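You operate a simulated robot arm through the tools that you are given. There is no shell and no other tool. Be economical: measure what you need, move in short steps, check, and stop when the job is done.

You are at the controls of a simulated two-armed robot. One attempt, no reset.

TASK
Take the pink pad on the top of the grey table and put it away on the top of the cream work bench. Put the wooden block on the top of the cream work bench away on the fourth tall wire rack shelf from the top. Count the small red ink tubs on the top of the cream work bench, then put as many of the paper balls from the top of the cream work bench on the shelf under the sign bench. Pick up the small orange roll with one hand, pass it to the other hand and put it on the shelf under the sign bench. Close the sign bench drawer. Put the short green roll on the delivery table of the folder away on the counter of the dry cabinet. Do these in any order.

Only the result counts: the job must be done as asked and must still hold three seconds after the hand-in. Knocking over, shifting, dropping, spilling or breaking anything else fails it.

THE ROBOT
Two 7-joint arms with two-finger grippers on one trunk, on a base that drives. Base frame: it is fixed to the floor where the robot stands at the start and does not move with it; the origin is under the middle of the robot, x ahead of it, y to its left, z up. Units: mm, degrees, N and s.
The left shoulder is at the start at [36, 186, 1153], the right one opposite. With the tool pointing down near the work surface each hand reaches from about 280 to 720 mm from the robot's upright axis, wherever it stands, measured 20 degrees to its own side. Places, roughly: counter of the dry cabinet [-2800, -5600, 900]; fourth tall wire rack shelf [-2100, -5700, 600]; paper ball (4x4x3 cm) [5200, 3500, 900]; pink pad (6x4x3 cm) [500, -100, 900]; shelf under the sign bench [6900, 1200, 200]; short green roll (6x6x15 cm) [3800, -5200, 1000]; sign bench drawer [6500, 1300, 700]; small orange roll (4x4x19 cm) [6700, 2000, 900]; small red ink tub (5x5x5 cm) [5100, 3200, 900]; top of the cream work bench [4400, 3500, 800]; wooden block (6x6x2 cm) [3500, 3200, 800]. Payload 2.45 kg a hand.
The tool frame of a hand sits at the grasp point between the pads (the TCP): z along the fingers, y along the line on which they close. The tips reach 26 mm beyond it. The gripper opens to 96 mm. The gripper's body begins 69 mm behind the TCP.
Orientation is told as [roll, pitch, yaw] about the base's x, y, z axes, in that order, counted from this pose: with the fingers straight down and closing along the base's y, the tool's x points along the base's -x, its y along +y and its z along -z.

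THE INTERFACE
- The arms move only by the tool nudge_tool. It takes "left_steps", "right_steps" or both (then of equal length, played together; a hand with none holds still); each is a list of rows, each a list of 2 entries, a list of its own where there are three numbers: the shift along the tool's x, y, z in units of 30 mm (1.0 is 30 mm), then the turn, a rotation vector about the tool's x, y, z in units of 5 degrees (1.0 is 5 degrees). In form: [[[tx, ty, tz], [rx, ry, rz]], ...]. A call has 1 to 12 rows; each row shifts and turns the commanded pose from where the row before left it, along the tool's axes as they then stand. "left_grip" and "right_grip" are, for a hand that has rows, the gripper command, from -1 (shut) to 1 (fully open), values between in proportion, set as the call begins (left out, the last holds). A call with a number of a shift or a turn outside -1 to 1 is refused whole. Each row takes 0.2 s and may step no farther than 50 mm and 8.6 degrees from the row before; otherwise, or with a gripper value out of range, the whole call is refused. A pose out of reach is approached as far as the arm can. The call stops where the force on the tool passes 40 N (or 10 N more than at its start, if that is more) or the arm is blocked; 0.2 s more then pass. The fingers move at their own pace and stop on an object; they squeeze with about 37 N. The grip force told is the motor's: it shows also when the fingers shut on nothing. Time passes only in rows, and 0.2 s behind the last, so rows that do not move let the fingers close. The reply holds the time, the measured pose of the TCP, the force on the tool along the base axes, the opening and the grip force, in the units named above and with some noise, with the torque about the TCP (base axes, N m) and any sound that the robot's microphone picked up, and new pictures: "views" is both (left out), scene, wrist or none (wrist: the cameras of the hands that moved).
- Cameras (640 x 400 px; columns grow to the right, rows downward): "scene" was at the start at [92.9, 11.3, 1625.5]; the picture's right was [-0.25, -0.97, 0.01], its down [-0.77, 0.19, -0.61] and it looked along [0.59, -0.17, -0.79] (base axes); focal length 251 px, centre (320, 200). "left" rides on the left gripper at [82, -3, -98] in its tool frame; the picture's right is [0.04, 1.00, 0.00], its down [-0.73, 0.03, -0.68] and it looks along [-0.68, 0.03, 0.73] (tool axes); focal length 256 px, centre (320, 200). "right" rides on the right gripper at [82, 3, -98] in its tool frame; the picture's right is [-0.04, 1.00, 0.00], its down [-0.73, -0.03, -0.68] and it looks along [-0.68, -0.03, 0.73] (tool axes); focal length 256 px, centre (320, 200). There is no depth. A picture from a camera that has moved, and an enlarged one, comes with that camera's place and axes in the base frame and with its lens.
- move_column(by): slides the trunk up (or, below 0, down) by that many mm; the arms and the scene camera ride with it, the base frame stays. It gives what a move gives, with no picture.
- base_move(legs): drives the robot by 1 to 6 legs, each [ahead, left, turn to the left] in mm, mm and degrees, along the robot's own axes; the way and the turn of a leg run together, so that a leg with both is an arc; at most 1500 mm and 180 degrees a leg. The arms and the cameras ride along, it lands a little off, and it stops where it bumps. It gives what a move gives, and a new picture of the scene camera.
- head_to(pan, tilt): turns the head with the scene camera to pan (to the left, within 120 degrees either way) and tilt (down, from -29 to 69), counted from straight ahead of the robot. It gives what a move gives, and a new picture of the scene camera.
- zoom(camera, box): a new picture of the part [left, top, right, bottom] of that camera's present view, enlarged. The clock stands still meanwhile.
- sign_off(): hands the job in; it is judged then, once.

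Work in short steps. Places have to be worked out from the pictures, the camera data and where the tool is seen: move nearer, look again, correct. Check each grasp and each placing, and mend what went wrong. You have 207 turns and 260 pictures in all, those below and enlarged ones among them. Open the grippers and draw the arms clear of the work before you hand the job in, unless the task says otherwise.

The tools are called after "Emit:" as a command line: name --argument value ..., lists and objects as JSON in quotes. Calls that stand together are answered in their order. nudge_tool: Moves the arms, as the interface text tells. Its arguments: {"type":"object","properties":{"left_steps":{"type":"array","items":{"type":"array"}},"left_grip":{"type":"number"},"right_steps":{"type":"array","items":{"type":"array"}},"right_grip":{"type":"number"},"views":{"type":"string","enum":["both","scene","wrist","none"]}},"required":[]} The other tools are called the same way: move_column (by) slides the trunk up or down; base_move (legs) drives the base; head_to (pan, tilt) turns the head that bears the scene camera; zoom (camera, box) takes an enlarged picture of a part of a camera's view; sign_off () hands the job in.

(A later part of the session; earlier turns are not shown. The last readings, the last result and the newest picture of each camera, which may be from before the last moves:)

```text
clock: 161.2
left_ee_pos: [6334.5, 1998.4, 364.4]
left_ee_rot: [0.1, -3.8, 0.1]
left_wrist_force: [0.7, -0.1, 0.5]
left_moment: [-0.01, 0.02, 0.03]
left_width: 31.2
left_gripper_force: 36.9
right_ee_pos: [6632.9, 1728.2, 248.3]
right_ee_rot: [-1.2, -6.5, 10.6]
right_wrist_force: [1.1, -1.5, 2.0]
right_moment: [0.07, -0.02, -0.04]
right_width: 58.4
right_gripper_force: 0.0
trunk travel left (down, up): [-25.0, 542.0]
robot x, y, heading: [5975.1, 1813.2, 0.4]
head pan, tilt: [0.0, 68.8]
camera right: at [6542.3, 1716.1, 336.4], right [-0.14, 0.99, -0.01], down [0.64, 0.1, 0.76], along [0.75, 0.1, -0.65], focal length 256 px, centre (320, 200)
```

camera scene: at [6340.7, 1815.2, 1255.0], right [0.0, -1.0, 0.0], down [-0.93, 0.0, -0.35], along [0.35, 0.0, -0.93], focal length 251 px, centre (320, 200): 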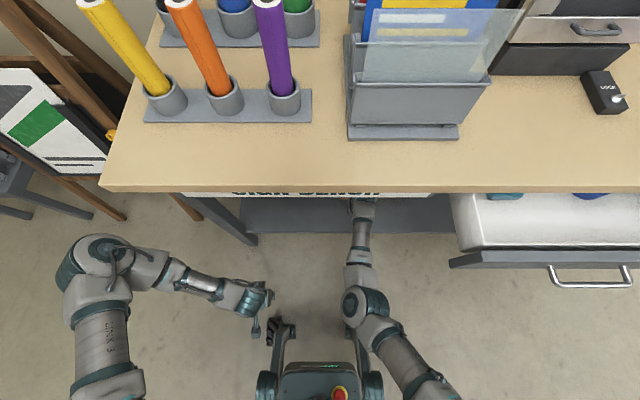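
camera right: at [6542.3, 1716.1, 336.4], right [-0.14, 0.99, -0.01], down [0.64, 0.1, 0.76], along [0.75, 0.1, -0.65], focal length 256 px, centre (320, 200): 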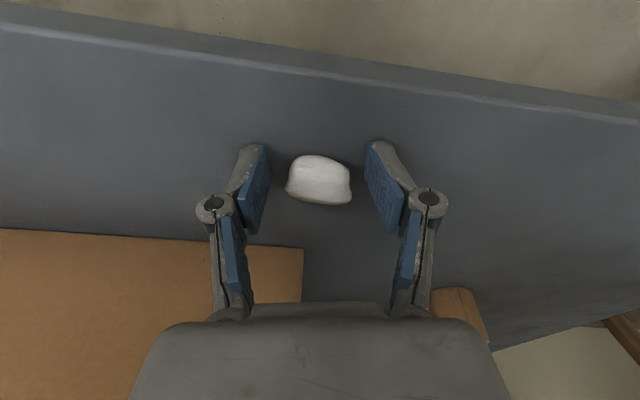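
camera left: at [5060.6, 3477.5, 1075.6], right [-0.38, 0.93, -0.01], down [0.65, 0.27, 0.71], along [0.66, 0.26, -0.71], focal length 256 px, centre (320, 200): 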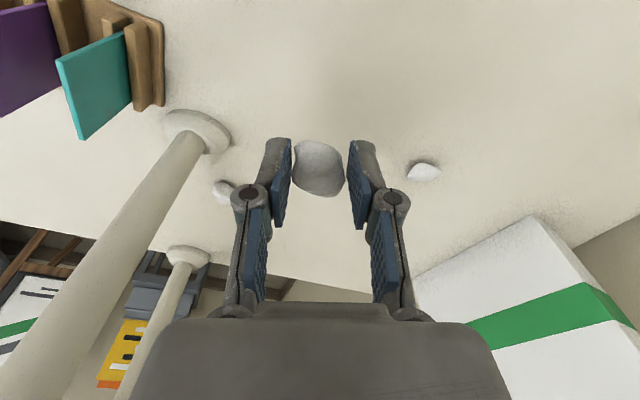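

The ball rests on the shelf. I'll open more, lift the hand, and back the base away.

Emit:
nudge_tool --right_steps '[[[0, 0, -0.4], [0, 0, 0]], [[0, 0, -0.8], [0, 0, 0]], [[0, 0, -0.9], [0, 0, 0]], [[0, 0, -0.9], [0, 0, 0]]]' --right_grip 0.6 --views "wrist"

Emit:
base_move --legs '[[-300, 0, 0]]'

```text
clock: 162.2
left_ee_pos: [6335.7, 1997.5, 364.6]
left_ee_rot: [0.1, -3.7, 0.1]
left_wrist_force: [0.3, -0.8, 0.5]
left_moment: [-0.02, 0.0, 0.01]
left_width: 31.2
left_gripper_force: 37.1
right_ee_pos: [6634.1, 1729.3, 248.9]
right_ee_rot: [-1.1, -6.5, 10.7]
right_wrist_force: [0.6, 0.1, 0.1]
right_moment: [0.02, 0.01, 0.01]
right_width: 76.5
right_gripper_force: 0.0
right hand out of reach, approached as far as the arm can: row 1, 2, 3, 4
trunk travel left (down, up): [-25.0, 542.0]
robot x, y, heading: [5971.6, 1816.1, 0.1]
head pan, tilt: [0.0, 68.8]
camera right: at [6542.8, 1716.4, 336.8], right [-0.14, 0.99, -0.01], down [0.64, 0.1, 0.76], along [0.75, 0.1, -0.65], focal length 256 px, centre (320, 200)
```

right: 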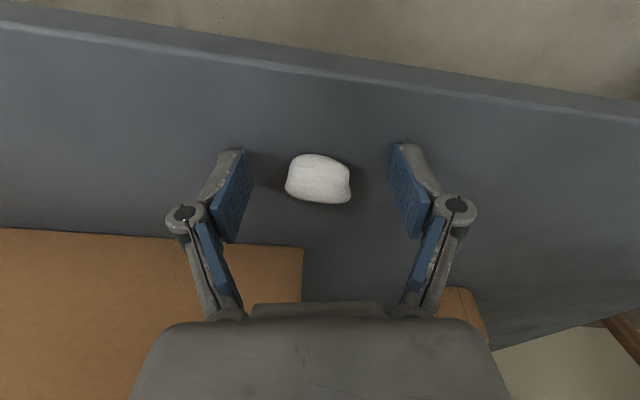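

```text
clock: 164.2
left_ee_pos: [6034.1, 1998.5, 366.0]
left_ee_rot: [0.2, -3.7, 0.2]
left_wrist_force: [0.5, -1.2, 0.0]
left_moment: [0.03, -0.01, -0.03]
left_width: 31.2
left_gripper_force: 37.0
right_ee_pos: [6331.7, 1728.2, 250.2]
right_ee_rot: [-1.1, -6.5, 10.6]
right_wrist_force: [0.1, -0.5, -0.3]
right_moment: [-0.01, 0.01, -0.01]
right_width: 76.7
right_gripper_force: 0.1
trunk travel left (down, up): [-25.0, 542.0]
robot x, y, heading: [5669.1, 1813.1, 0.1]
head pan, tilt: [0.0, 68.8]
camera scene: at [6036.8, 1815.4, 1255.7], right [0.0, -1.0, 0.0], down [-0.93, 0.0, -0.36], along [0.36, 0.0, -0.93], focal length 251 px, centre (320, 200)
```

scene: 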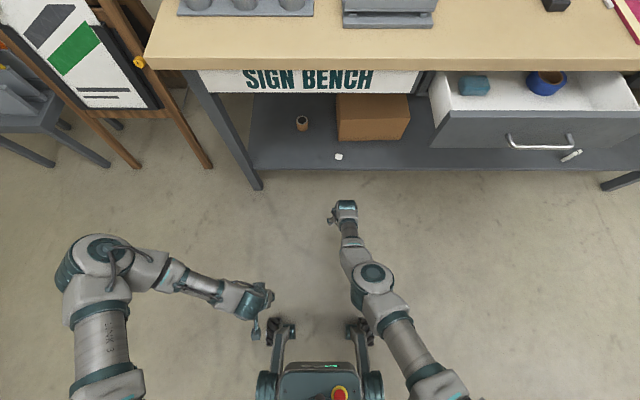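

The lift was refused but the ball stayed in place on the shelf at about [6644, 1727]. Next is the drawer: I'll raise the trunk, then tilt the empty right hand forward to make a pushing fist.

Emit:
move_column --by 400

Emit:
nudge_tool --right_steps '[[[0.3, -0.2, 0], [0, -1, 0]], [[0.3, -0.2, 0], [0, -1, 0]], [[0.3, -0.2, 0], [0, -1, 0]], [[0.3, -0.2, 0], [0, -1, 0]], [[0, -0.2, 0], [0, -1, 0]], [[0, -0.2, 0], [0, -1, 0]], [[0, -0.2, 0], [0, -1, 0]], [[0, -0.2, 0], [0, -1, 0]], [[0, -0.2, 0], [0, -1, 0]], [[0, -0.2, 0], [0, -1, 0]], [[0, 0, 0], [0, -1, 0]]]' --right_grip -1 --views "scene"

```text
clock: 168.0
left_ee_pos: [6137.6, 1998.3, 955.1]
left_ee_rot: [0.1, -33.3, 0.2]
left_wrist_force: [0.1, -0.4, -0.7]
left_moment: [0.02, 0.0, 0.0]
left_width: 31.1
left_gripper_force: 36.6
right_ee_pos: [6454.1, 1729.9, 989.6]
right_ee_rot: [-7.1, -34.8, 12.9]
right_wrist_force: [-0.1, 0.5, 0.2]
right_moment: [-0.03, 0.0, -0.08]
right_width: 76.7
right_gripper_force: 0.0
trunk travel left (down, up): [-425.0, 142.0]
robot x, y, heading: [5670.9, 1815.7, 0.2]
head pan, tilt: [0.0, 68.8]
```

```text
clock: 170.4
left_ee_pos: [6137.1, 1997.8, 956.3]
left_ee_rot: [0.1, -33.3, 0.2]
left_wrist_force: [-0.1, 0.2, 0.0]
left_moment: [-0.02, 0.01, -0.01]
left_width: 31.0
left_gripper_force: 37.6
right_ee_pos: [6456.1, 1696.1, 993.5]
right_ee_rot: [-12.6, -61.8, 20.0]
right_wrist_force: [-0.1, -0.7, 0.1]
right_moment: [0.01, -0.01, 0.02]
right_width: 0.1
right_gripper_force: 28.9
right hand out of reach, approached as far as the arm can: row 1, 2, 3, 4, 5, 6, 10, 11
trunk travel left (down, up): [-425.0, 142.0]
robot x, y, heading: [5676.3, 1813.5, 0.2]
head pan, tilt: [0.0, 68.8]
camera scene: at [5720.1, 1813.9, 1706.2], right [0.0, -1.0, 0.0], down [-0.93, 0.0, -0.36], along [0.36, 0.0, -0.93], focal length 251 px, centre (320, 200)
```

scene: 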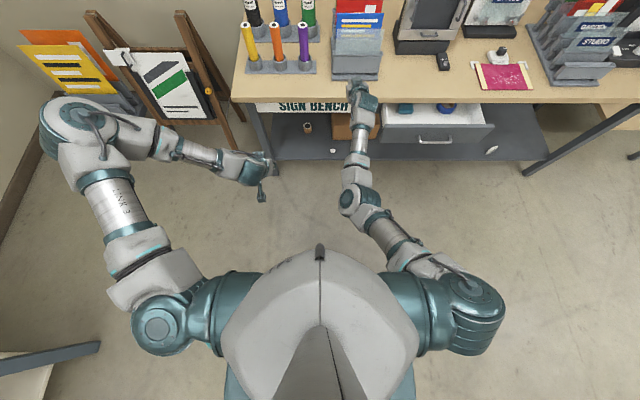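

Raising the trunk also tilted the hands, so I'll only move the column with clear space around me. I'll back off 350 mm and lower the column 200 mm.

Emit:
base_move --legs '[[-350, -200, 0]]'

Emit:
move_column --by -200

```text
clock: 173.0
left_ee_pos: [5787.1, 1799.0, 955.2]
left_ee_rot: [0.1, -33.3, 0.6]
left_wrist_force: [-0.9, -0.7, 0.2]
left_moment: [-0.03, -0.02, -0.03]
left_width: 30.8
left_gripper_force: 37.0
right_ee_pos: [6107.8, 1501.1, 992.8]
right_ee_rot: [-12.6, -61.6, 20.3]
right_wrist_force: [0.3, 0.1, 0.5]
right_moment: [0.01, -0.02, 0.01]
right_width: 0.0
right_gripper_force: 28.9
trunk travel left (down, up): [-425.0, 142.0]
robot x, y, heading: [5319.9, 1611.4, 0.5]
head pan, tilt: [0.0, 68.8]
camera scene: at [5371.9, 1617.2, 1706.1], right [0.01, -1.0, 0.0], down [-0.93, -0.01, -0.36], along [0.36, 0.0, -0.93], focal length 251 px, centre (320, 200)
```

scene: 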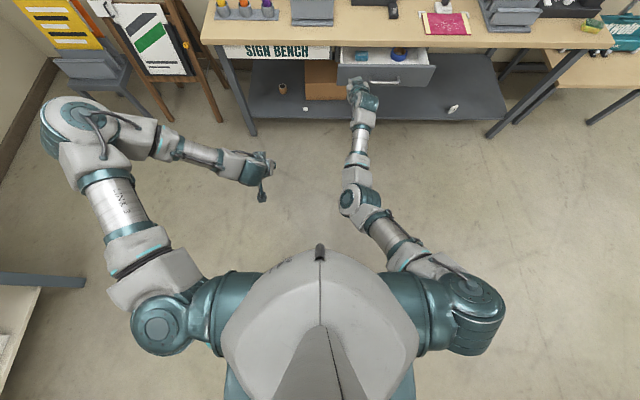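

```text
clock: 175.1
left_ee_pos: [5781.8, 1796.1, 759.4]
left_ee_rot: [0.1, -33.6, 0.5]
left_wrist_force: [0.7, 0.1, 0.1]
left_moment: [0.01, 0.01, 0.03]
left_width: 31.3
left_gripper_force: 37.1
right_ee_pos: [6090.7, 1497.4, 697.6]
right_ee_rot: [-8.4, -54.5, 16.1]
right_wrist_force: [0.6, -0.9, 0.7]
right_moment: [0.0, -0.03, 0.01]
right_width: 0.0
right_gripper_force: 28.8
trunk travel left (down, up): [-225.0, 342.0]
robot x, y, heading: [5324.4, 1608.9, 0.5]
head pan, tilt: [0.0, 68.8]
```

The fist is at [6091, 1497, 698]; the drawer face is at about x 6400, z 695–820, y 1023–1529. I'll raise the fist 70 mm and drive close, aiming at y 1400 beside the handle.

Emit:
nudge_tool --right_steps '[[[-0.95, 0, -0.68], [0, 0, 0]], [[-0.95, 0, -0.68], [0, 0, 0]], [[0, 0, 0], [0, 0, 0]]]' --views "none"

Emit:
base_move --legs '[[220, -97, 0]]'

Emit:
head_to --pan -15 --tilt 40

```text
clock: 175.9
left_ee_pos: [5782.5, 1795.4, 757.9]
left_ee_rot: [0.2, -33.4, 0.5]
left_wrist_force: [0.0, -0.5, 0.7]
left_moment: [-0.01, -0.01, -0.01]
left_width: 31.1
left_gripper_force: 37.0
right_ee_pos: [6088.4, 1504.2, 766.4]
right_ee_rot: [-8.3, -54.5, 16.2]
right_wrist_force: [0.4, -0.3, -0.6]
right_moment: [-0.01, -0.02, -0.01]
right_width: 0.0
right_gripper_force: 28.1
trunk travel left (down, up): [-225.0, 342.0]
robot x, y, heading: [5321.8, 1608.6, 0.6]
head pan, tilt: [0.0, 68.8]
```

```text
clock: 177.7
left_ee_pos: [6005.3, 1703.5, 757.4]
left_ee_rot: [0.1, -33.5, 0.6]
left_wrist_force: [0.2, -0.2, -0.3]
left_moment: [0.02, 0.01, 0.01]
left_width: 30.9
left_gripper_force: 37.1
right_ee_pos: [6311.1, 1409.9, 766.5]
right_ee_rot: [-8.5, -54.5, 16.3]
right_wrist_force: [-0.1, 0.3, 0.2]
right_moment: [-0.02, -0.04, 0.0]
right_width: 0.0
right_gripper_force: 28.6
trunk travel left (down, up): [-225.0, 342.0]
robot x, y, heading: [5541.7, 1514.9, 0.6]
head pan, tilt: [0.0, 68.8]
camera scene: at [5684.7, 1520.9, 1503.5], right [0.01, -1.0, 0.0], down [-0.93, -0.01, -0.36], along [0.36, 0.0, -0.93], focal length 251 px, centre (320, 200)
```

scene: 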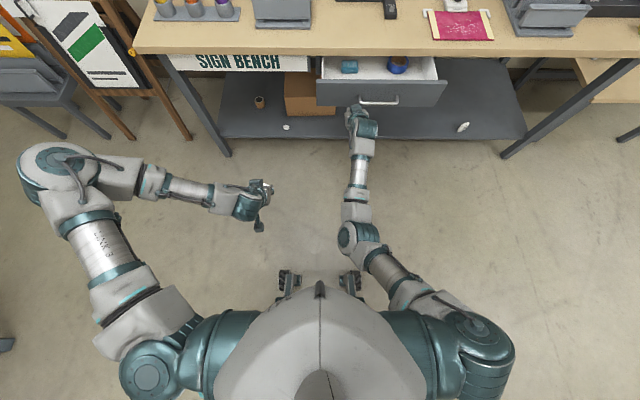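

```text
clock: 178.7
left_ee_pos: [6002.1, 1701.8, 760.1]
left_ee_rot: [0.2, -33.8, 0.5]
left_wrist_force: [-0.2, -0.6, -0.6]
left_moment: [0.0, 0.01, 0.0]
left_width: 30.8
left_gripper_force: 37.1
right_ee_pos: [6308.6, 1409.6, 769.5]
right_ee_rot: [-8.5, -54.7, 16.3]
right_wrist_force: [-0.1, 0.1, -0.5]
right_moment: [0.0, 0.02, -0.02]
right_width: 0.0
right_gripper_force: 28.9
trunk travel left (down, up): [-225.0, 342.0]
robot x, y, heading: [5542.7, 1515.4, 0.4]
head pan, tilt: [-15.0, 40.0]
camera scene: at [5710.7, 1497.6, 1539.5], right [-0.25, -0.97, 0.0], down [-0.63, 0.16, -0.76], along [0.74, -0.19, -0.65], focal length 251 px, centre (320, 200)
```

scene: 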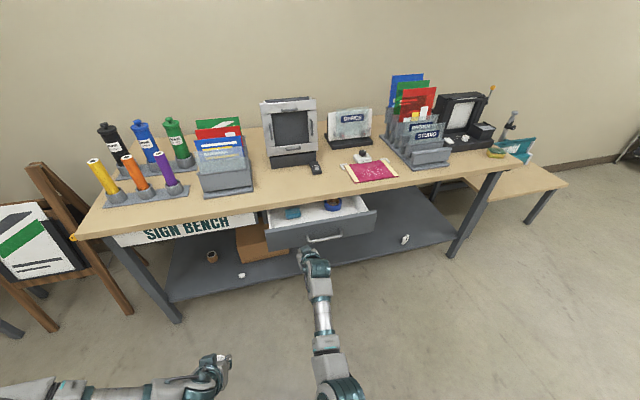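

The fist is just left of the handle. I'll nudge 30 mm further left and drive ahead to push the drawer.

Emit:
base_move --legs '[[50, 30, 0], [80, 0, 0]]'

```text
clock: 180.3
left_ee_pos: [6131.7, 1735.8, 759.4]
left_ee_rot: [0.0, -33.6, 0.7]
left_wrist_force: [0.1, -0.3, -0.4]
left_moment: [0.01, 0.0, -0.02]
left_width: 31.3
left_gripper_force: 36.6
right_ee_pos: [6438.3, 1445.1, 768.2]
right_ee_rot: [-8.6, -54.6, 16.5]
right_wrist_force: [-0.3, -0.4, 0.4]
right_moment: [0.04, -0.02, -0.02]
right_width: 0.0
right_gripper_force: 28.5
trunk travel left (down, up): [-225.0, 342.0]
robot x, y, heading: [5673.5, 1544.7, 0.4]
head pan, tilt: [-15.0, 40.0]
camera scene: at [5841.4, 1543.2, 1539.3], right [-0.25, -0.97, 0.01], down [-0.63, 0.15, -0.76], along [0.74, -0.2, -0.64], focal length 251 px, centre (320, 200)
```

scene: 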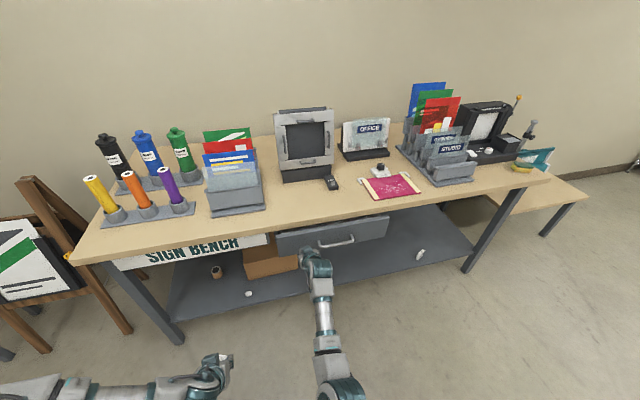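

The drawer has gone in a lot and its inside can no longer be seen. I'll push on in a smaller step and watch the force.

Emit:
base_move --legs '[[40, 0, 0]]'

Emit:
zoom --camera "scene" --box '[240, 200, 420, 313]'

```text
clock: 181.2
left_ee_pos: [6169.1, 1725.8, 764.0]
left_ee_rot: [1.0, -34.1, 0.0]
left_wrist_force: [0.1, -0.6, 0.0]
left_moment: [0.0, 0.03, 0.02]
left_width: 30.7
left_gripper_force: 37.3
right_ee_pos: [6474.5, 1435.0, 770.4]
right_ee_rot: [-7.6, -54.9, 15.8]
right_wrist_force: [0.0, 0.0, 0.0]
right_moment: [0.03, 0.01, 0.02]
right_width: 0.0
right_gripper_force: 28.3
trunk travel left (down, up): [-225.0, 342.0]
robot x, y, heading: [5709.5, 1546.0, 0.6]
head pan, tilt: [-15.0, 40.0]
camera scene: at [5878.8, 1532.5, 1539.7], right [-0.25, -0.97, 0.01], down [-0.63, 0.16, -0.76], along [0.74, -0.2, -0.65], focal length 251 px, centre (320, 200)
```

scene: 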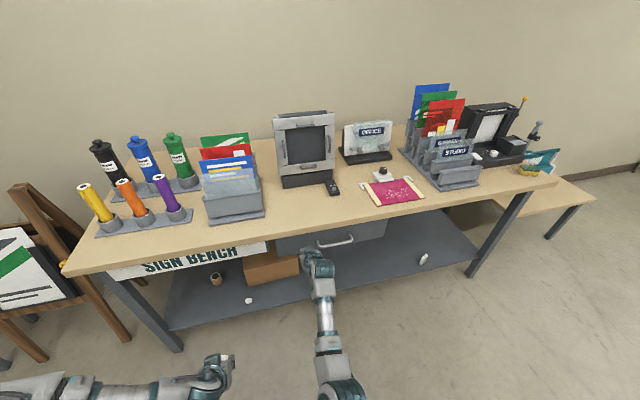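

```text
3.54 times, centred on (330, 256) of scene
camera zoom: at [5878.8, 1532.5, 1539.7], right [-0.25, -0.97, 0.01], down [-0.63, 0.16, -0.76], along [0.74, -0.2, -0.65], focal length 887 px, centre (285, 0)
```

zoom: 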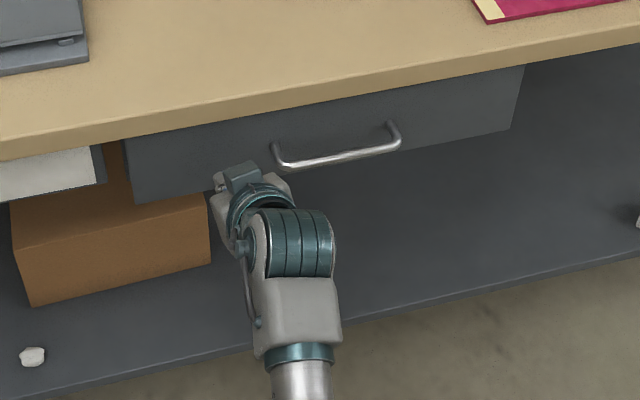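

No force yet, so I'll push another 40 mm.

Emit:
base_move --legs '[[40, 0, 0]]'

Emit:
zoom --camera "scene" --box '[240, 200, 420, 313]'

```text
clock: 182.0
left_ee_pos: [6206.9, 1716.7, 767.5]
left_ee_rot: [1.6, -34.2, -0.3]
left_wrist_force: [0.5, -0.5, -0.5]
left_moment: [0.05, -0.01, 0.05]
left_width: 30.6
left_gripper_force: 36.7
right_ee_pos: [6510.7, 1425.7, 771.6]
right_ee_rot: [-6.8, -55.2, 15.0]
right_wrist_force: [1.0, 0.4, -0.4]
right_moment: [0.0, -0.01, 0.03]
right_width: 0.0
right_gripper_force: 28.5
trunk travel left (down, up): [-225.0, 342.0]
robot x, y, heading: [5749.6, 1545.7, 0.3]
head pan, tilt: [-15.0, 40.0]
camera scene: at [5918.4, 1525.0, 1539.7], right [-0.25, -0.97, 0.0], down [-0.63, 0.16, -0.76], along [0.74, -0.19, -0.65], focal length 251 px, centre (320, 200)
```

scene: 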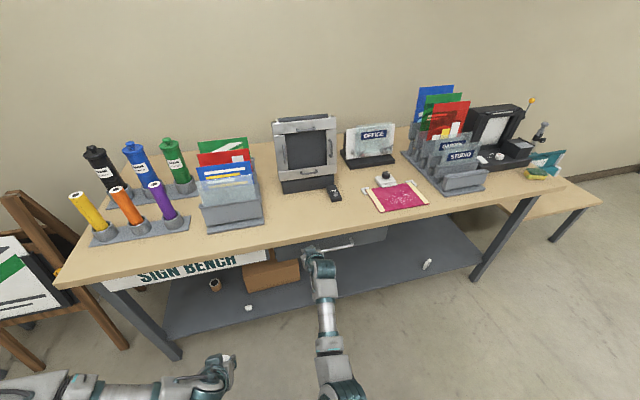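

```text
3.54 times, centred on (330, 256) of scene
camera zoom: at [5918.4, 1525.0, 1539.7], right [-0.25, -0.97, 0.0], down [-0.63, 0.16, -0.76], along [0.74, -0.19, -0.65], focal length 887 px, centre (285, 0)
```

zoom: 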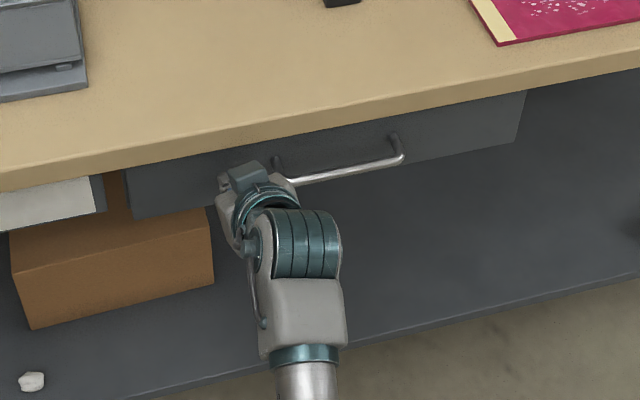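

The face keeps receding freely. I'll go another 30 mm, still clear of the bench top's edge.

Emit:
base_move --legs '[[30, 0, 0]]'

Emit:
zoom --camera "scene" --box '[240, 200, 420, 313]'

```text
clock: 182.9
left_ee_pos: [6216.5, 1714.4, 773.5]
left_ee_rot: [1.5, -34.9, -0.5]
left_wrist_force: [-0.1, -0.4, 0.1]
left_moment: [0.01, -0.03, -0.01]
left_width: 31.1
left_gripper_force: 36.9
right_ee_pos: [6518.9, 1422.5, 777.4]
right_ee_rot: [-6.4, -55.1, 14.7]
right_wrist_force: [-8.9, 5.1, 1.6]
right_moment: [0.03, -0.01, 0.11]
right_width: 0.1
right_gripper_force: 28.3
trunk travel left (down, up): [-225.0, 342.0]
robot x, y, heading: [5763.7, 1544.0, 0.3]
head pan, tilt: [-15.0, 40.0]
stopped in leg 1: the force on the tool passed its limit at 124 N (the readings are from after the stop); the commanded pose is now the measured one
camera scene: at [5932.9, 1523.1, 1539.9], right [-0.25, -0.97, 0.0], down [-0.62, 0.16, -0.76], along [0.74, -0.19, -0.64], focal length 251 px, centre (320, 200)
```

scene: 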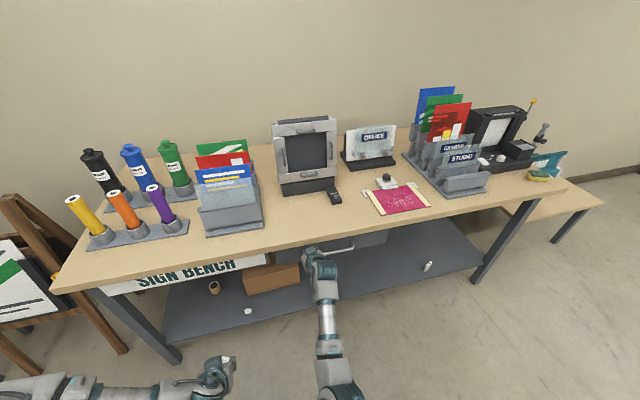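

```text
3.54 times, centred on (330, 256) of scene
camera zoom: at [5932.9, 1523.1, 1539.9], right [-0.25, -0.97, 0.0], down [-0.62, 0.16, -0.76], along [0.74, -0.19, -0.64], focal length 887 px, centre (285, 0)
```

zoom: 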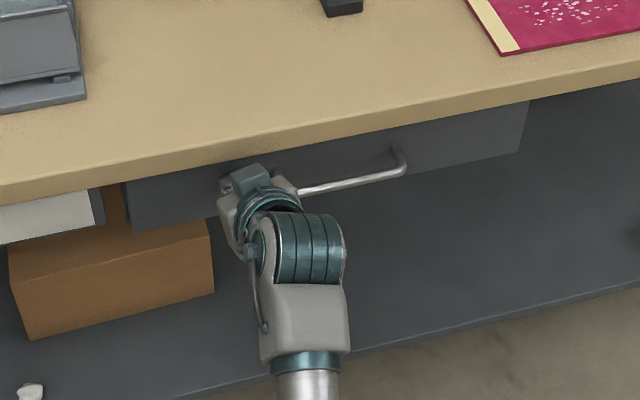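

The push ended against a hard stop, so the drawer is shut. I'll back away, lower the trunk for the second ball, and look at the drawer and shelf from there.

Emit:
base_move --legs '[[-250, 0, 0], [0, 60, 0]]'

Emit:
move_column --by -225

Emit:
head_to --pan 0 --tilt 50

```text
clock: 185.3
left_ee_pos: [5967.6, 1744.4, 777.4]
left_ee_rot: [3.4, -34.8, -1.7]
left_wrist_force: [0.3, -2.7, 0.3]
left_moment: [0.13, 0.01, 0.08]
left_width: 31.0
left_gripper_force: 36.5
right_ee_pos: [6271.1, 1450.1, 771.8]
right_ee_rot: [-5.4, -55.0, 13.5]
right_wrist_force: [1.3, -1.3, 0.1]
right_moment: [0.09, 0.01, 0.11]
right_width: 0.0
right_gripper_force: 28.2
trunk travel left (down, up): [-225.0, 342.0]
robot x, y, heading: [5517.7, 1595.5, 0.1]
head pan, tilt: [-15.0, 40.0]
camera scene: at [5687.6, 1550.3, 1539.1], right [-0.25, -0.97, -0.01], down [-0.63, 0.17, -0.76], along [0.74, -0.18, -0.65], focal length 251 px, centre (320, 200)
```

scene: 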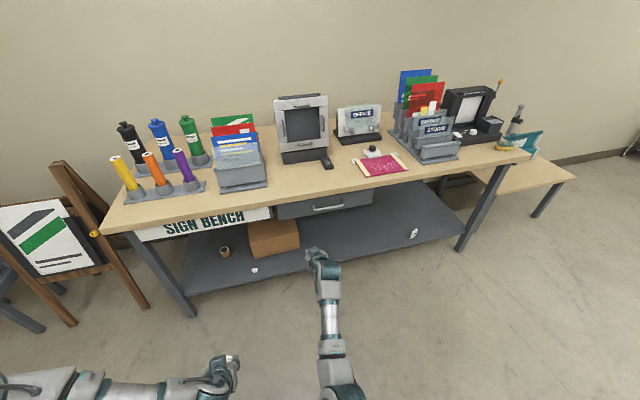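

```text
clock: 187.6
left_ee_pos: [5937.5, 1746.5, 481.4]
left_ee_rot: [2.5, -23.0, -1.3]
left_wrist_force: [-0.1, -1.1, 0.7]
left_moment: [0.07, -0.02, 0.06]
left_width: 31.0
left_gripper_force: 37.4
right_ee_pos: [6167.3, 1451.3, 278.4]
right_ee_rot: [-0.1, -30.7, 10.0]
right_wrist_force: [1.0, -0.6, 1.2]
right_moment: [0.05, 0.02, 0.0]
right_width: 0.0
right_gripper_force: 29.2
trunk travel left (down, up): [0.0, 567.0]
robot x, y, heading: [5520.1, 1595.4, 0.6]
head pan, tilt: [-15.0, 40.0]
```

```text
clock: 188.4
left_ee_pos: [5937.5, 1750.1, 480.7]
left_ee_rot: [2.3, -22.9, -1.3]
left_wrist_force: [-0.4, 0.6, -0.3]
left_moment: [0.04, 0.03, 0.02]
left_width: 31.1
left_gripper_force: 37.5
right_ee_pos: [6167.3, 1455.3, 277.5]
right_ee_rot: [-0.3, -30.6, 10.0]
right_wrist_force: [0.3, 0.6, 0.2]
right_moment: [0.01, 0.02, 0.02]
right_width: 0.0
right_gripper_force: 28.3
trunk travel left (down, up): [0.0, 567.0]
robot x, y, heading: [5518.4, 1591.6, 0.7]
head pan, tilt: [0.0, 50.0]
camera scene: at [5940.6, 1588.5, 1240.1], right [0.01, -1.0, 0.0], down [-0.77, 0.0, -0.64], along [0.64, 0.01, -0.77], focal length 251 px, centre (320, 200)
```

scene: 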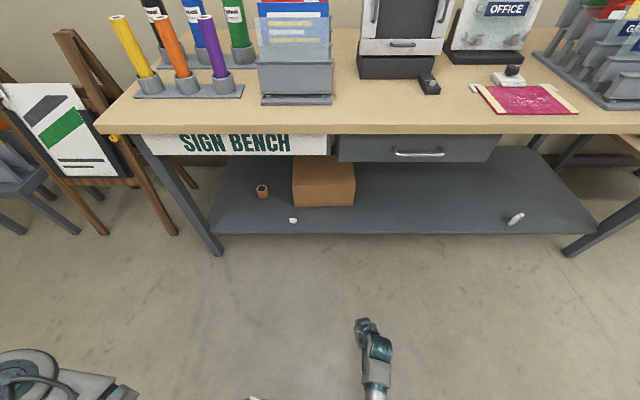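

The drawer is flush with the bench front. Now I'll extend the left hand with its ball low and forward, and draw the right hand back.

Emit:
nudge_tool --left_steps '[[[-0.51, 0, 0.76], [0, 0, 0]], [[-0.51, 0, 0.76], [0, 0, 0]], [[-0.51, 0, 0.76], [0, 0, 0]], [[-0.51, 0, 0.76], [0, 0, 0]], [[-0.51, 0, 0.76], [0, 0, 0]], [[-0.51, 0, 0.76], [0, 0, 0]], [[-0.51, 0, 0.76], [0, 0, 0]], [[-0.51, 0, 0.76], [0, 0, 0]], [[-0.51, 0, 0.76], [0, 0, 0]], [[-0.51, 0, 0.76], [0, 0, 0]]]' --right_steps '[[[0.33, 0, -0.43], [0, 0, 0]], [[0.33, 0, -0.43], [0, 0, 0]], [[0.33, 0, -0.43], [0, 0, 0]], [[0.33, 0, -0.43], [0, 0, 0]], [[0.33, 0, -0.43], [0, 0, 0]], [[0.33, 0, -0.43], [0, 0, 0]], [[0.33, 0, -0.43], [0, 0, 0]], [[0.33, 0, -0.43], [0, 0, 0]], [[0.33, 0, -0.43], [0, 0, 0]], [[0.33, 0, -0.43], [0, 0, 0]]]' --views "none"

```text
clock: 190.6
left_ee_pos: [6150.5, 1792.5, 358.2]
left_ee_rot: [1.9, -22.9, -1.1]
left_wrist_force: [1.3, 0.1, 0.9]
left_moment: [0.0, 0.02, -0.02]
left_width: 31.0
left_gripper_force: 37.0
left hand out of reach, approached as far as the arm can: row 8, 9, 10
right_ee_pos: [6168.7, 1460.1, 278.6]
right_ee_rot: [-0.7, -30.6, 10.2]
right_wrist_force: [-0.7, -1.4, 0.1]
right_moment: [-0.01, 0.0, 0.03]
right_width: 0.0
right_gripper_force: 28.2
right hand out of reach, approached as far as the arm can: row 1, 2, 3, 4, 5, 6, 7, 8, 9, 10
trunk travel left (down, up): [0.0, 567.0]
robot x, y, heading: [5520.5, 1597.6, 0.4]
head pan, tilt: [0.0, 50.0]
```

The right arm didn't move, but its fist is high enough to clear the shelf. I'll advance part way and check the left elbow against the bench leg.

Emit:
base_move --legs '[[300, 0, 0]]'

Emit:
head_to --pan 20 --tilt 65

```text
clock: 192.7
left_ee_pos: [6450.8, 1796.0, 358.0]
left_ee_rot: [1.9, -22.8, -0.8]
left_wrist_force: [-0.6, 0.4, -0.5]
left_moment: [-0.01, 0.03, 0.0]
left_width: 30.9
left_gripper_force: 36.8
right_ee_pos: [6468.4, 1463.4, 278.9]
right_ee_rot: [-0.5, -30.6, 10.3]
right_wrist_force: [-0.6, -0.5, 0.2]
right_moment: [0.01, -0.02, 0.01]
right_width: 0.0
right_gripper_force: 28.0
trunk travel left (down, up): [0.0, 567.0]
robot x, y, heading: [5820.0, 1595.3, 0.5]
head pan, tilt: [0.0, 50.0]
camera scene: at [6242.0, 1601.3, 1239.5], right [0.01, -1.0, 0.0], down [-0.77, -0.01, -0.64], along [0.64, 0.01, -0.77], focal length 251 px, centre (320, 200)
```

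scene: 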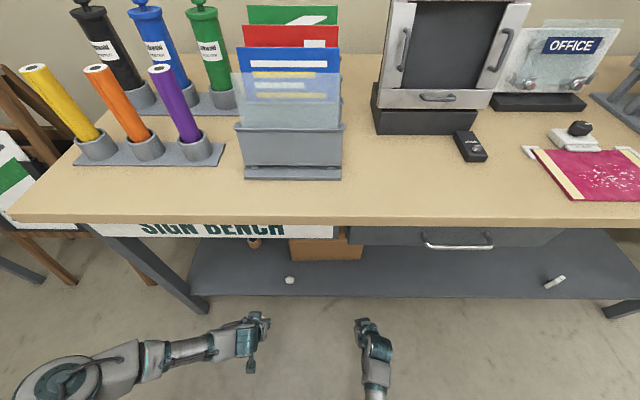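

```text
clock: 193.5
left_ee_pos: [6448.2, 1795.6, 362.2]
left_ee_rot: [1.9, -23.3, -0.8]
left_wrist_force: [0.0, -0.1, -0.1]
left_moment: [0.02, 0.01, -0.02]
left_width: 31.0
left_gripper_force: 36.9
right_ee_pos: [6466.8, 1463.1, 282.7]
right_ee_rot: [-0.9, -30.7, 10.5]
right_wrist_force: [-0.5, -0.4, -1.0]
right_moment: [-0.01, 0.0, 0.0]
right_width: 0.0
right_gripper_force: 28.1
trunk travel left (down, up): [0.0, 567.0]
robot x, y, heading: [5817.5, 1597.8, 0.6]
head pan, tilt: [20.0, 65.0]
camera scene: at [6221.1, 1621.9, 1221.8], right [0.35, -0.94, 0.0], down [-0.85, -0.32, -0.42], along [0.39, 0.15, -0.91], focal length 251 px, centre (320, 200)
```

scene: 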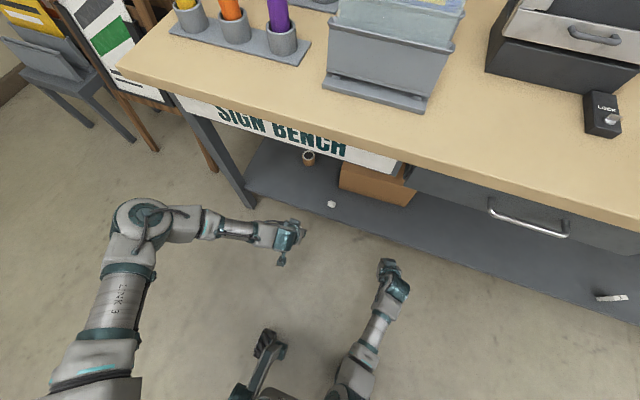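

The elbow will stay just clear of the leg. I'll advance 185 mm while shifting 30 mm right, then move the hand 60 mm left, away from the first ball.

Emit:
base_move --legs '[[185, -30, 0]]'

Emit:
nudge_tool --left_steps '[[[0, 0.5, 0], [0, 0, 0]], [[0, 0.5, 0], [0, 0, 0]], [[0, 0.5, 0], [0, 0, 0]], [[0, 0.5, 0], [0, 0, 0]], [[0, 0, 0], [0, 0, 0]]]' --views "wrist"

```text
clock: 195.0
left_ee_pos: [6634.3, 1767.8, 361.8]
left_ee_rot: [1.9, -23.2, -0.7]
left_wrist_force: [-0.2, 0.3, -0.4]
left_moment: [0.01, 0.0, -0.03]
left_width: 30.9
left_gripper_force: 37.2
right_ee_pos: [6651.5, 1435.6, 281.8]
right_ee_rot: [-0.7, -30.8, 10.4]
right_wrist_force: [0.0, -0.1, -0.7]
right_moment: [0.01, 0.0, 0.01]
right_width: 0.1
right_gripper_force: 28.3
trunk travel left (down, up): [0.0, 567.0]
robot x, y, heading: [6001.9, 1568.0, 0.6]
head pan, tilt: [20.0, 65.0]
camera scene: at [6407.7, 1594.6, 1221.4], right [0.35, -0.94, 0.0], down [-0.85, -0.32, -0.42], along [0.39, 0.15, -0.91], focal length 251 px, centre (320, 200)
```

scene: 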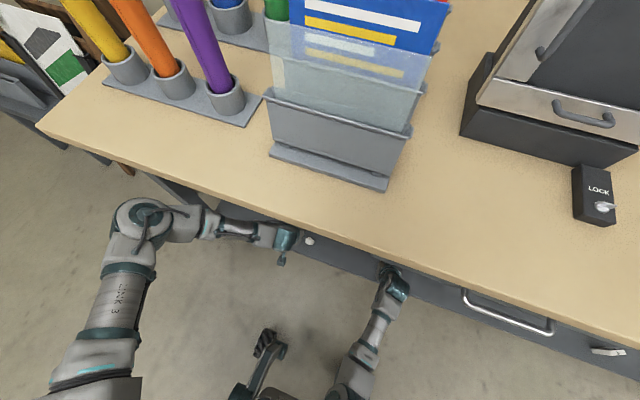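

```text
clock: 196.2
left_ee_pos: [6632.3, 1828.1, 367.2]
left_ee_rot: [2.1, -23.6, -0.9]
left_wrist_force: [0.2, -0.8, -0.4]
left_moment: [0.02, -0.03, 0.0]
left_width: 31.3
left_gripper_force: 37.0
right_ee_pos: [6650.2, 1434.2, 286.4]
right_ee_rot: [-1.1, -30.9, 10.7]
right_wrist_force: [-0.3, 0.1, -0.4]
right_moment: [-0.02, -0.01, -0.04]
right_width: 0.0
right_gripper_force: 28.1
trunk travel left (down, up): [0.0, 567.0]
robot x, y, heading: [6007.9, 1570.6, 0.3]
head pan, tilt: [20.0, 65.0]
camera left: at [6517.2, 1822.5, 425.0], right [-0.04, 1.0, 0.02], down [0.4, 0.0, 0.92], along [0.92, 0.04, -0.4], focal length 256 px, centre (320, 200)
```

left: 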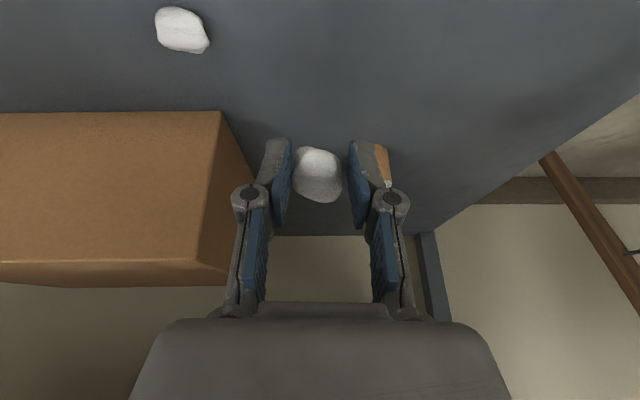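

All clear below. I'll lower the ball to the shelf, with a force stop.

Emit:
nudge_tool --left_steps '[[[0.27, 0, 0.62], [0, 0, 0]], [[0.27, 0, 0.62], [0, 0, 0]], [[0.27, 0, 0.62], [0, 0, 0]], [[0.2, 0, 0.46], [0, 0, 0]], [[0.14, 0, 0.31], [0, 0, 0]], [[0.1, 0, 0.23], [0, 0, 0]], [[0.1, 0, 0.23], [0, 0, 0]], [[0.1, 0, 0.23], [0, 0, 0]], [[0.1, 0, 0.23], [0, 0, 0]]]' --views "wrist"

```text
clock: 198.2
left_ee_pos: [6617.6, 1850.8, 287.9]
left_ee_rot: [1.9, -23.6, -0.8]
left_wrist_force: [-1.2, 0.0, -0.2]
left_moment: [-0.01, -0.02, -0.01]
left_width: 30.9
left_gripper_force: 36.7
left hand out of reach, approached as far as the arm can: row 4, 5, 6, 7, 8, 9
right_ee_pos: [6650.6, 1433.2, 285.3]
right_ee_rot: [-1.1, -31.1, 10.6]
right_wrist_force: [0.0, -0.2, 0.3]
right_moment: [0.02, -0.03, -0.01]
right_width: 0.0
right_gripper_force: 28.6
trunk travel left (down, up): [0.0, 567.0]
robot x, y, heading: [6006.8, 1566.8, 0.1]
head pan, tilt: [20.0, 65.0]
camera left: at [6501.9, 1845.3, 344.6], right [-0.04, 1.0, 0.01], down [0.4, 0.0, 0.92], along [0.92, 0.04, -0.4], focal length 256 px, centre (320, 200)
```

left: 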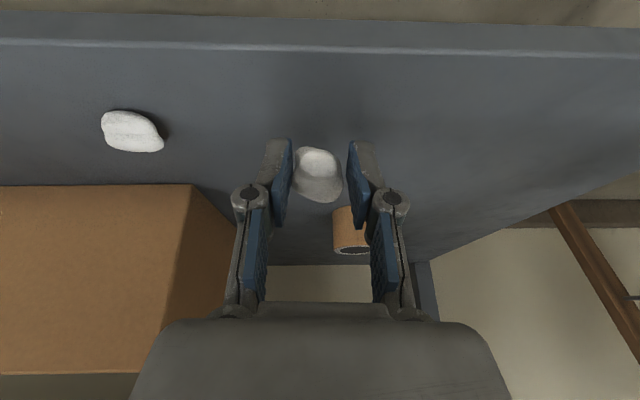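

The arm runs out of reach 30 mm above the shelf. I'll bring the tool towards vertical, slightly inward, and try descending again.

Emit:
nudge_tool --left_steps '[[[0, -0.3, 0], [0, 1, 0]], [[0, -0.3, 0], [0, 1, 0]], [[0, -0.3, 0], [0, 1, 0]], [[0.05, 0, 0.3], [0, 0, 0]], [[0.05, 0, 0.3], [0, 0, 0]], [[0.03, 0, 0.2], [0, 0, 0]], [[0.03, 0, 0.2], [0, 0, 0]]]' --views "wrist"

```text
clock: 199.8
left_ee_pos: [6595.8, 1845.3, 291.1]
left_ee_rot: [1.7, -8.7, -0.3]
left_wrist_force: [-0.8, -0.5, -0.7]
left_moment: [-0.02, 0.0, 0.01]
left_width: 31.1
left_gripper_force: 36.6
left hand out of reach, approached as far as the arm can: row 1, 2, 3, 4, 5, 6, 7
right_ee_pos: [6651.0, 1433.5, 285.9]
right_ee_rot: [-1.2, -31.1, 10.7]
right_wrist_force: [0.8, 0.8, -0.3]
right_moment: [-0.02, 0.01, -0.02]
right_width: 0.0
right_gripper_force: 28.4
trunk travel left (down, up): [0.0, 567.0]
robot x, y, heading: [6005.7, 1568.1, 0.2]
head pan, tilt: [20.0, 65.0]
camera left: at [6500.9, 1838.6, 375.7], right [-0.04, 1.0, 0.02], down [0.62, 0.0, 0.78], along [0.78, 0.05, -0.62], focal length 256 px, centre (320, 200)
```

left: 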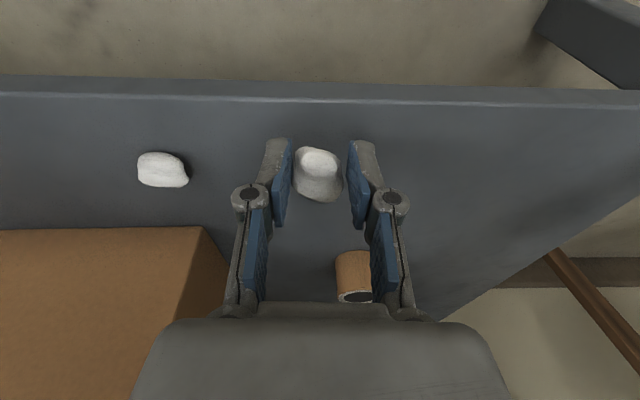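

Reach is better closer to the robot's middle, and on the other side of the box there is free shelf with no leg nearby. I'll back off, shift right 250 mm, and bring the left hand inward with more tilt.

Emit:
base_move --legs '[[-200, 0, 0], [0, -250, 0]]'

Emit:
nudge_tool --left_steps '[[[0, -0.7, 0], [0, -1, 0]], [[0, -0.7, 0], [0, -1, 0]], [[0, -0.7, 0], [0, 0, 0]], [[0, -0.7, 0], [0, 0, 0]], [[0, -0.7, 0], [0, 0, 0]], [[0, -0.7, 0], [0, 0, 0]], [[0, -0.6, 0], [0, 0, 0]], [[-0.5, 0, 0.2], [0, 0, 0]], [[-0.5, 0, 0.2], [0, 0, 0]]]' --views "scene"

```text
clock: 202.8
left_ee_pos: [6400.9, 1596.4, 288.0]
left_ee_rot: [1.3, -8.6, -0.4]
left_wrist_force: [0.3, 0.7, 0.0]
left_moment: [-0.1, -0.06, 0.02]
left_width: 31.2
left_gripper_force: 36.2
right_ee_pos: [6451.1, 1184.0, 285.3]
right_ee_rot: [-1.9, -30.8, 11.1]
right_wrist_force: [-0.2, -0.1, 0.5]
right_moment: [-0.07, 0.01, -0.03]
right_width: 0.2
right_gripper_force: 28.8
trunk travel left (down, up): [0.0, 567.0]
robot x, y, heading: [5809.1, 1317.6, 0.3]
head pan, tilt: [20.0, 65.0]
camera scene: at [6209.5, 1356.3, 1221.3], right [0.35, -0.94, 0.01], down [-0.85, -0.32, -0.41], along [0.39, 0.14, -0.91], focal length 251 px, centre (320, 200)
```

scene: 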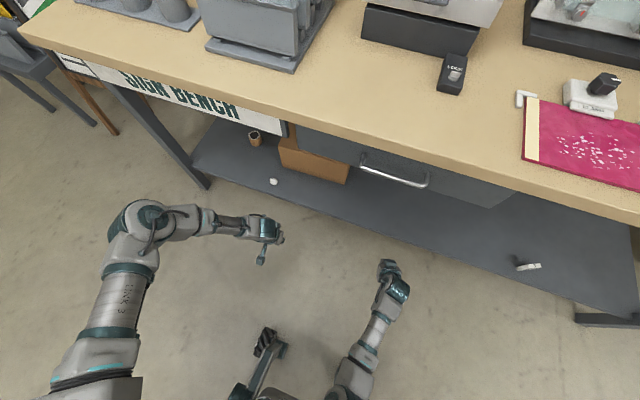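

```text
clock: 204.8
left_ee_pos: [6405.1, 1506.9, 353.0]
left_ee_rot: [2.0, -18.9, -1.0]
left_wrist_force: [0.4, -0.2, 0.7]
left_moment: [0.0, -0.01, 0.01]
left_width: 31.1
left_gripper_force: 37.2
left hand out of reach, approached as far as the arm can: row 2, 3, 4, 5, 6, 7, 8, 9
right_ee_pos: [6449.9, 1179.5, 289.9]
right_ee_rot: [-1.7, -31.2, 10.8]
right_wrist_force: [0.3, -0.6, 0.1]
right_moment: [0.01, -0.05, -0.01]
right_width: 0.0
right_gripper_force: 28.3
trunk travel left (down, up): [0.0, 567.0]
robot x, y, heading: [5805.7, 1319.0, 0.1]
head pan, tilt: [20.0, 65.0]
camera scene: at [6209.1, 1343.2, 1221.8], right [0.35, -0.94, 0.0], down [-0.85, -0.32, -0.42], along [0.39, 0.15, -0.91], focal length 251 px, centre (320, 200)
```

scene: 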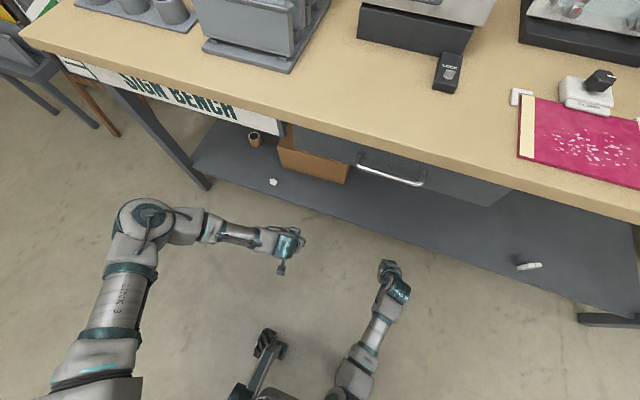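

The first ball is still in place. I'll extend the left hand forward and down from here, still in front of the shelf, and see how far it can go.

Emit:
nudge_tool --left_steps '[[[-0.9, 0, 0.3], [0, 0, 0]], [[-0.9, 0, 0.3], [0, 0, 0]], [[-0.9, 0, 0.3], [0, 0, 0]], [[-0.5, 0, 0.8], [0, 0, 0]], [[-0.3, 0, 0.9], [0, 0, 0]], [[0, 0, 0.9], [0, 0, 0]], [[0, 0, 0.5], [0, 0, 0]]]' --views "none"

```text
clock: 206.4
left_ee_pos: [6482.1, 1574.4, 344.7]
left_ee_rot: [2.0, -19.0, -0.9]
left_wrist_force: [-0.4, -0.1, -0.5]
left_moment: [-0.01, -0.02, 0.03]
left_width: 31.1
left_gripper_force: 36.8
left hand out of reach, approached as far as the arm can: row 1, 2, 3, 4, 5, 6, 7
right_ee_pos: [6449.0, 1178.6, 287.8]
right_ee_rot: [-1.7, -31.2, 10.7]
right_wrist_force: [-0.2, -0.3, 0.6]
right_moment: [-0.03, 0.03, 0.03]
right_width: 0.0
right_gripper_force: 29.1
trunk travel left (down, up): [0.0, 567.0]
robot x, y, heading: [5806.4, 1321.5, 0.4]
head pan, tilt: [20.0, 65.0]
```

The wrist orientation seems to be limiting. I'll turn the left hand clockwise towards its forearm and then try the descent.

Emit:
nudge_tool --left_steps '[[[0, 0, 0], [0, 0, 1]], [[0, 0, 0], [0, 0, 1]], [[0, 0, 0], [0, 0, 1]], [[0, 0, 0], [0, 0, 1]], [[0, 0, 0], [0, 0, 1]], [[0, 0, 0], [0, 0, 1]], [[0, 0, 0], [0, 0, 1]], [[0, 0, 0], [0, 0, 1]], [[0, 0, 0.8], [0, 0, 0]], [[0, 0, 0.8], [0, 0, 0]], [[0, 0, 0.8], [0, 0, 0]], [[0, 0, 0.4], [0, 0, 0]]]' --views "scene"

```text
clock: 209.0
left_ee_pos: [6469.9, 1606.8, 314.7]
left_ee_rot: [13.8, -13.1, -42.1]
left_wrist_force: [-0.1, 0.3, 0.7]
left_moment: [0.02, 0.0, 0.01]
left_width: 31.3
left_gripper_force: 36.9
left hand out of reach, approached as far as the arm can: row 9, 10, 11, 12
right_ee_pos: [6450.4, 1179.3, 288.4]
right_ee_rot: [-1.7, -31.2, 10.9]
right_wrist_force: [0.2, 0.1, 0.2]
right_moment: [-0.03, -0.02, -0.01]
right_width: 0.0
right_gripper_force: 28.3
trunk travel left (down, up): [0.0, 567.0]
robot x, y, heading: [5807.3, 1323.8, 0.4]
head pan, tilt: [20.0, 65.0]
camera scene: at [6209.4, 1343.5, 1221.8], right [0.35, -0.94, 0.0], down [-0.85, -0.32, -0.42], along [0.39, 0.14, -0.91], focal length 251 px, centre (320, 200)
```

scene: 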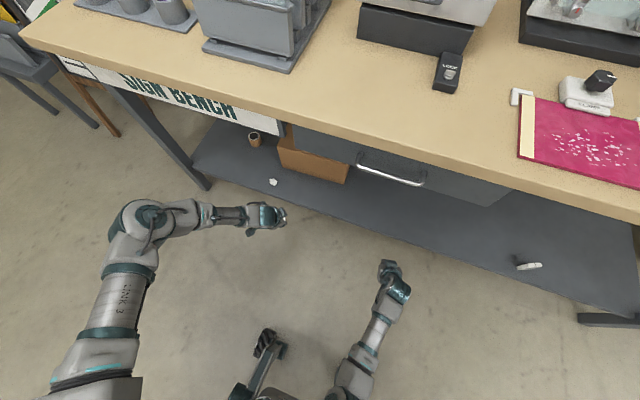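

The left elbow is stuck outward; the right arm worked because it was lowered before the trunk was. I'll back off, raise the trunk, and repeat that recipe with the left arm.

Emit:
base_move --legs '[[-450, 0, 0]]'

Emit:
move_column --by 400

```text
clock: 211.7
left_ee_pos: [6024.6, 1603.8, 315.2]
left_ee_rot: [13.9, -13.2, -42.4]
left_wrist_force: [0.3, 0.5, 0.2]
left_moment: [0.02, 0.0, -0.01]
left_width: 31.0
left_gripper_force: 37.1
right_ee_pos: [6003.6, 1174.9, 288.9]
right_ee_rot: [-1.8, -31.3, 10.8]
right_wrist_force: [0.4, 0.0, 1.0]
right_moment: [0.01, -0.01, 0.02]
right_width: 0.0
right_gripper_force: 28.9
trunk travel left (down, up): [0.0, 567.0]
robot x, y, heading: [5362.1, 1320.7, 0.2]
head pan, tilt: [20.0, 65.0]
camera scene: at [5761.9, 1341.0, 1222.0], right [0.35, -0.94, 0.0], down [-0.85, -0.31, -0.42], along [0.39, 0.14, -0.91], focal length 251 px, centre (320, 200)
```

scene: 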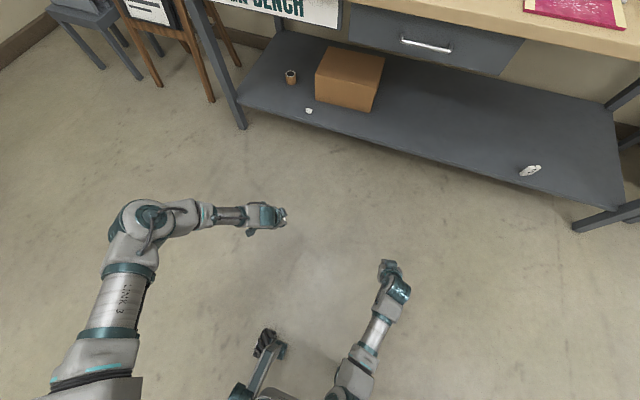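

```text
clock: 215.6
left_ee_pos: [6102.7, 1604.5, 1090.1]
left_ee_rot: [40.5, -35.4, -53.4]
left_wrist_force: [-0.2, -0.7, 0.6]
left_moment: [0.01, -0.04, 0.01]
left_width: 31.0
left_gripper_force: 37.1
right_ee_pos: [6003.1, 1175.7, 690.2]
right_ee_rot: [-1.8, -31.7, 10.8]
right_wrist_force: [-0.2, -0.1, -0.6]
right_moment: [0.0, 0.02, -0.03]
right_width: 0.0
right_gripper_force: 28.3
trunk travel left (down, up): [-400.0, 167.0]
robot x, y, heading: [5360.7, 1319.7, 0.2]
head pan, tilt: [20.0, 65.0]
```

The left hand tipped with the trunk. I'll first rotate it back to pointing straight down.

Emit:
nudge_tool --left_steps '[[[0, 0, 0], [0.4, 0.97, -0.74]], [[0, 0, 0], [0.4, 0.97, -0.74]], [[0, 0, 0], [0.4, 0.97, -0.74]], [[0, 0, 0], [0.4, 0.97, -0.74]], [[0, 0, 0], [0.4, 0.97, -0.74]], [[0, 0, 0], [0.4, 0.97, -0.74]], [[0, 0, 0], [0.4, 0.97, -0.74]], [[0, 0, 0], [0.4, 0.97, -0.74]], [[0, 0, 0], [0.4, 0.97, -0.74]], [[0, 0, 0], [0.4, 0.97, -0.74]]]' --views "none"

```text
clock: 217.8
left_ee_pos: [5980.8, 1646.8, 1107.8]
left_ee_rot: [0.1, -0.3, -0.2]
left_wrist_force: [1.0, 0.0, -0.1]
left_moment: [-0.03, -0.02, 0.02]
left_width: 30.8
left_gripper_force: 36.9
left hand out of reach, approached as far as the arm can: row 1, 2, 3, 4, 5, 6, 7, 8, 9, 10
right_ee_pos: [6002.5, 1176.4, 692.0]
right_ee_rot: [-1.7, -31.7, 10.7]
right_wrist_force: [0.0, -0.2, -0.4]
right_moment: [0.01, 0.02, -0.02]
right_width: 0.0
right_gripper_force: 28.2
trunk travel left (down, up): [-400.0, 167.0]
robot x, y, heading: [5358.6, 1317.7, 0.1]
head pan, tilt: [20.0, 65.0]
```

The hand is vertical again. I'll bring it inward and down to about z 740.

Emit:
nudge_tool --left_steps '[[[0.31, -0.41, 1], [0, 0, 0]], [[0.31, -0.41, 1], [0, 0, 0]], [[0.31, -0.41, 1], [0, 0, 0]], [[0.31, -0.41, 1], [0, 0, 0]], [[0.31, -0.41, 1], [0, 0, 0]], [[0.31, -0.41, 1], [0, 0, 0]], [[0.31, -0.41, 1], [0, 0, 0]], [[0.31, -0.41, 1], [0, 0, 0]], [[0.31, -0.41, 1], [0, 0, 0]], [[0.31, -0.41, 1], [0, 0, 0]], [[0.31, -0.41, 1], [0, 0, 0]], [[0.31, -0.41, 1], [0, 0, 0]]]' --views "none"

```text
clock: 220.4
left_ee_pos: [5779.8, 1575.9, 857.4]
left_ee_rot: [0.1, -0.2, -0.2]
left_wrist_force: [-0.3, 0.5, 0.6]
left_moment: [0.01, 0.0, -0.03]
left_width: 31.1
left_gripper_force: 36.5
left hand out of reach, approached as far as the arm can: row 4, 5, 6, 7, 8, 9, 10, 11, 12
right_ee_pos: [6002.5, 1176.6, 691.5]
right_ee_rot: [-1.6, -31.6, 10.8]
right_wrist_force: [-1.3, -1.0, 0.4]
right_moment: [0.01, -0.04, 0.02]
right_width: 0.0
right_gripper_force: 28.4
trunk travel left (down, up): [-400.0, 167.0]
robot x, y, heading: [5361.7, 1320.6, 0.3]
head pan, tilt: [20.0, 65.0]
```

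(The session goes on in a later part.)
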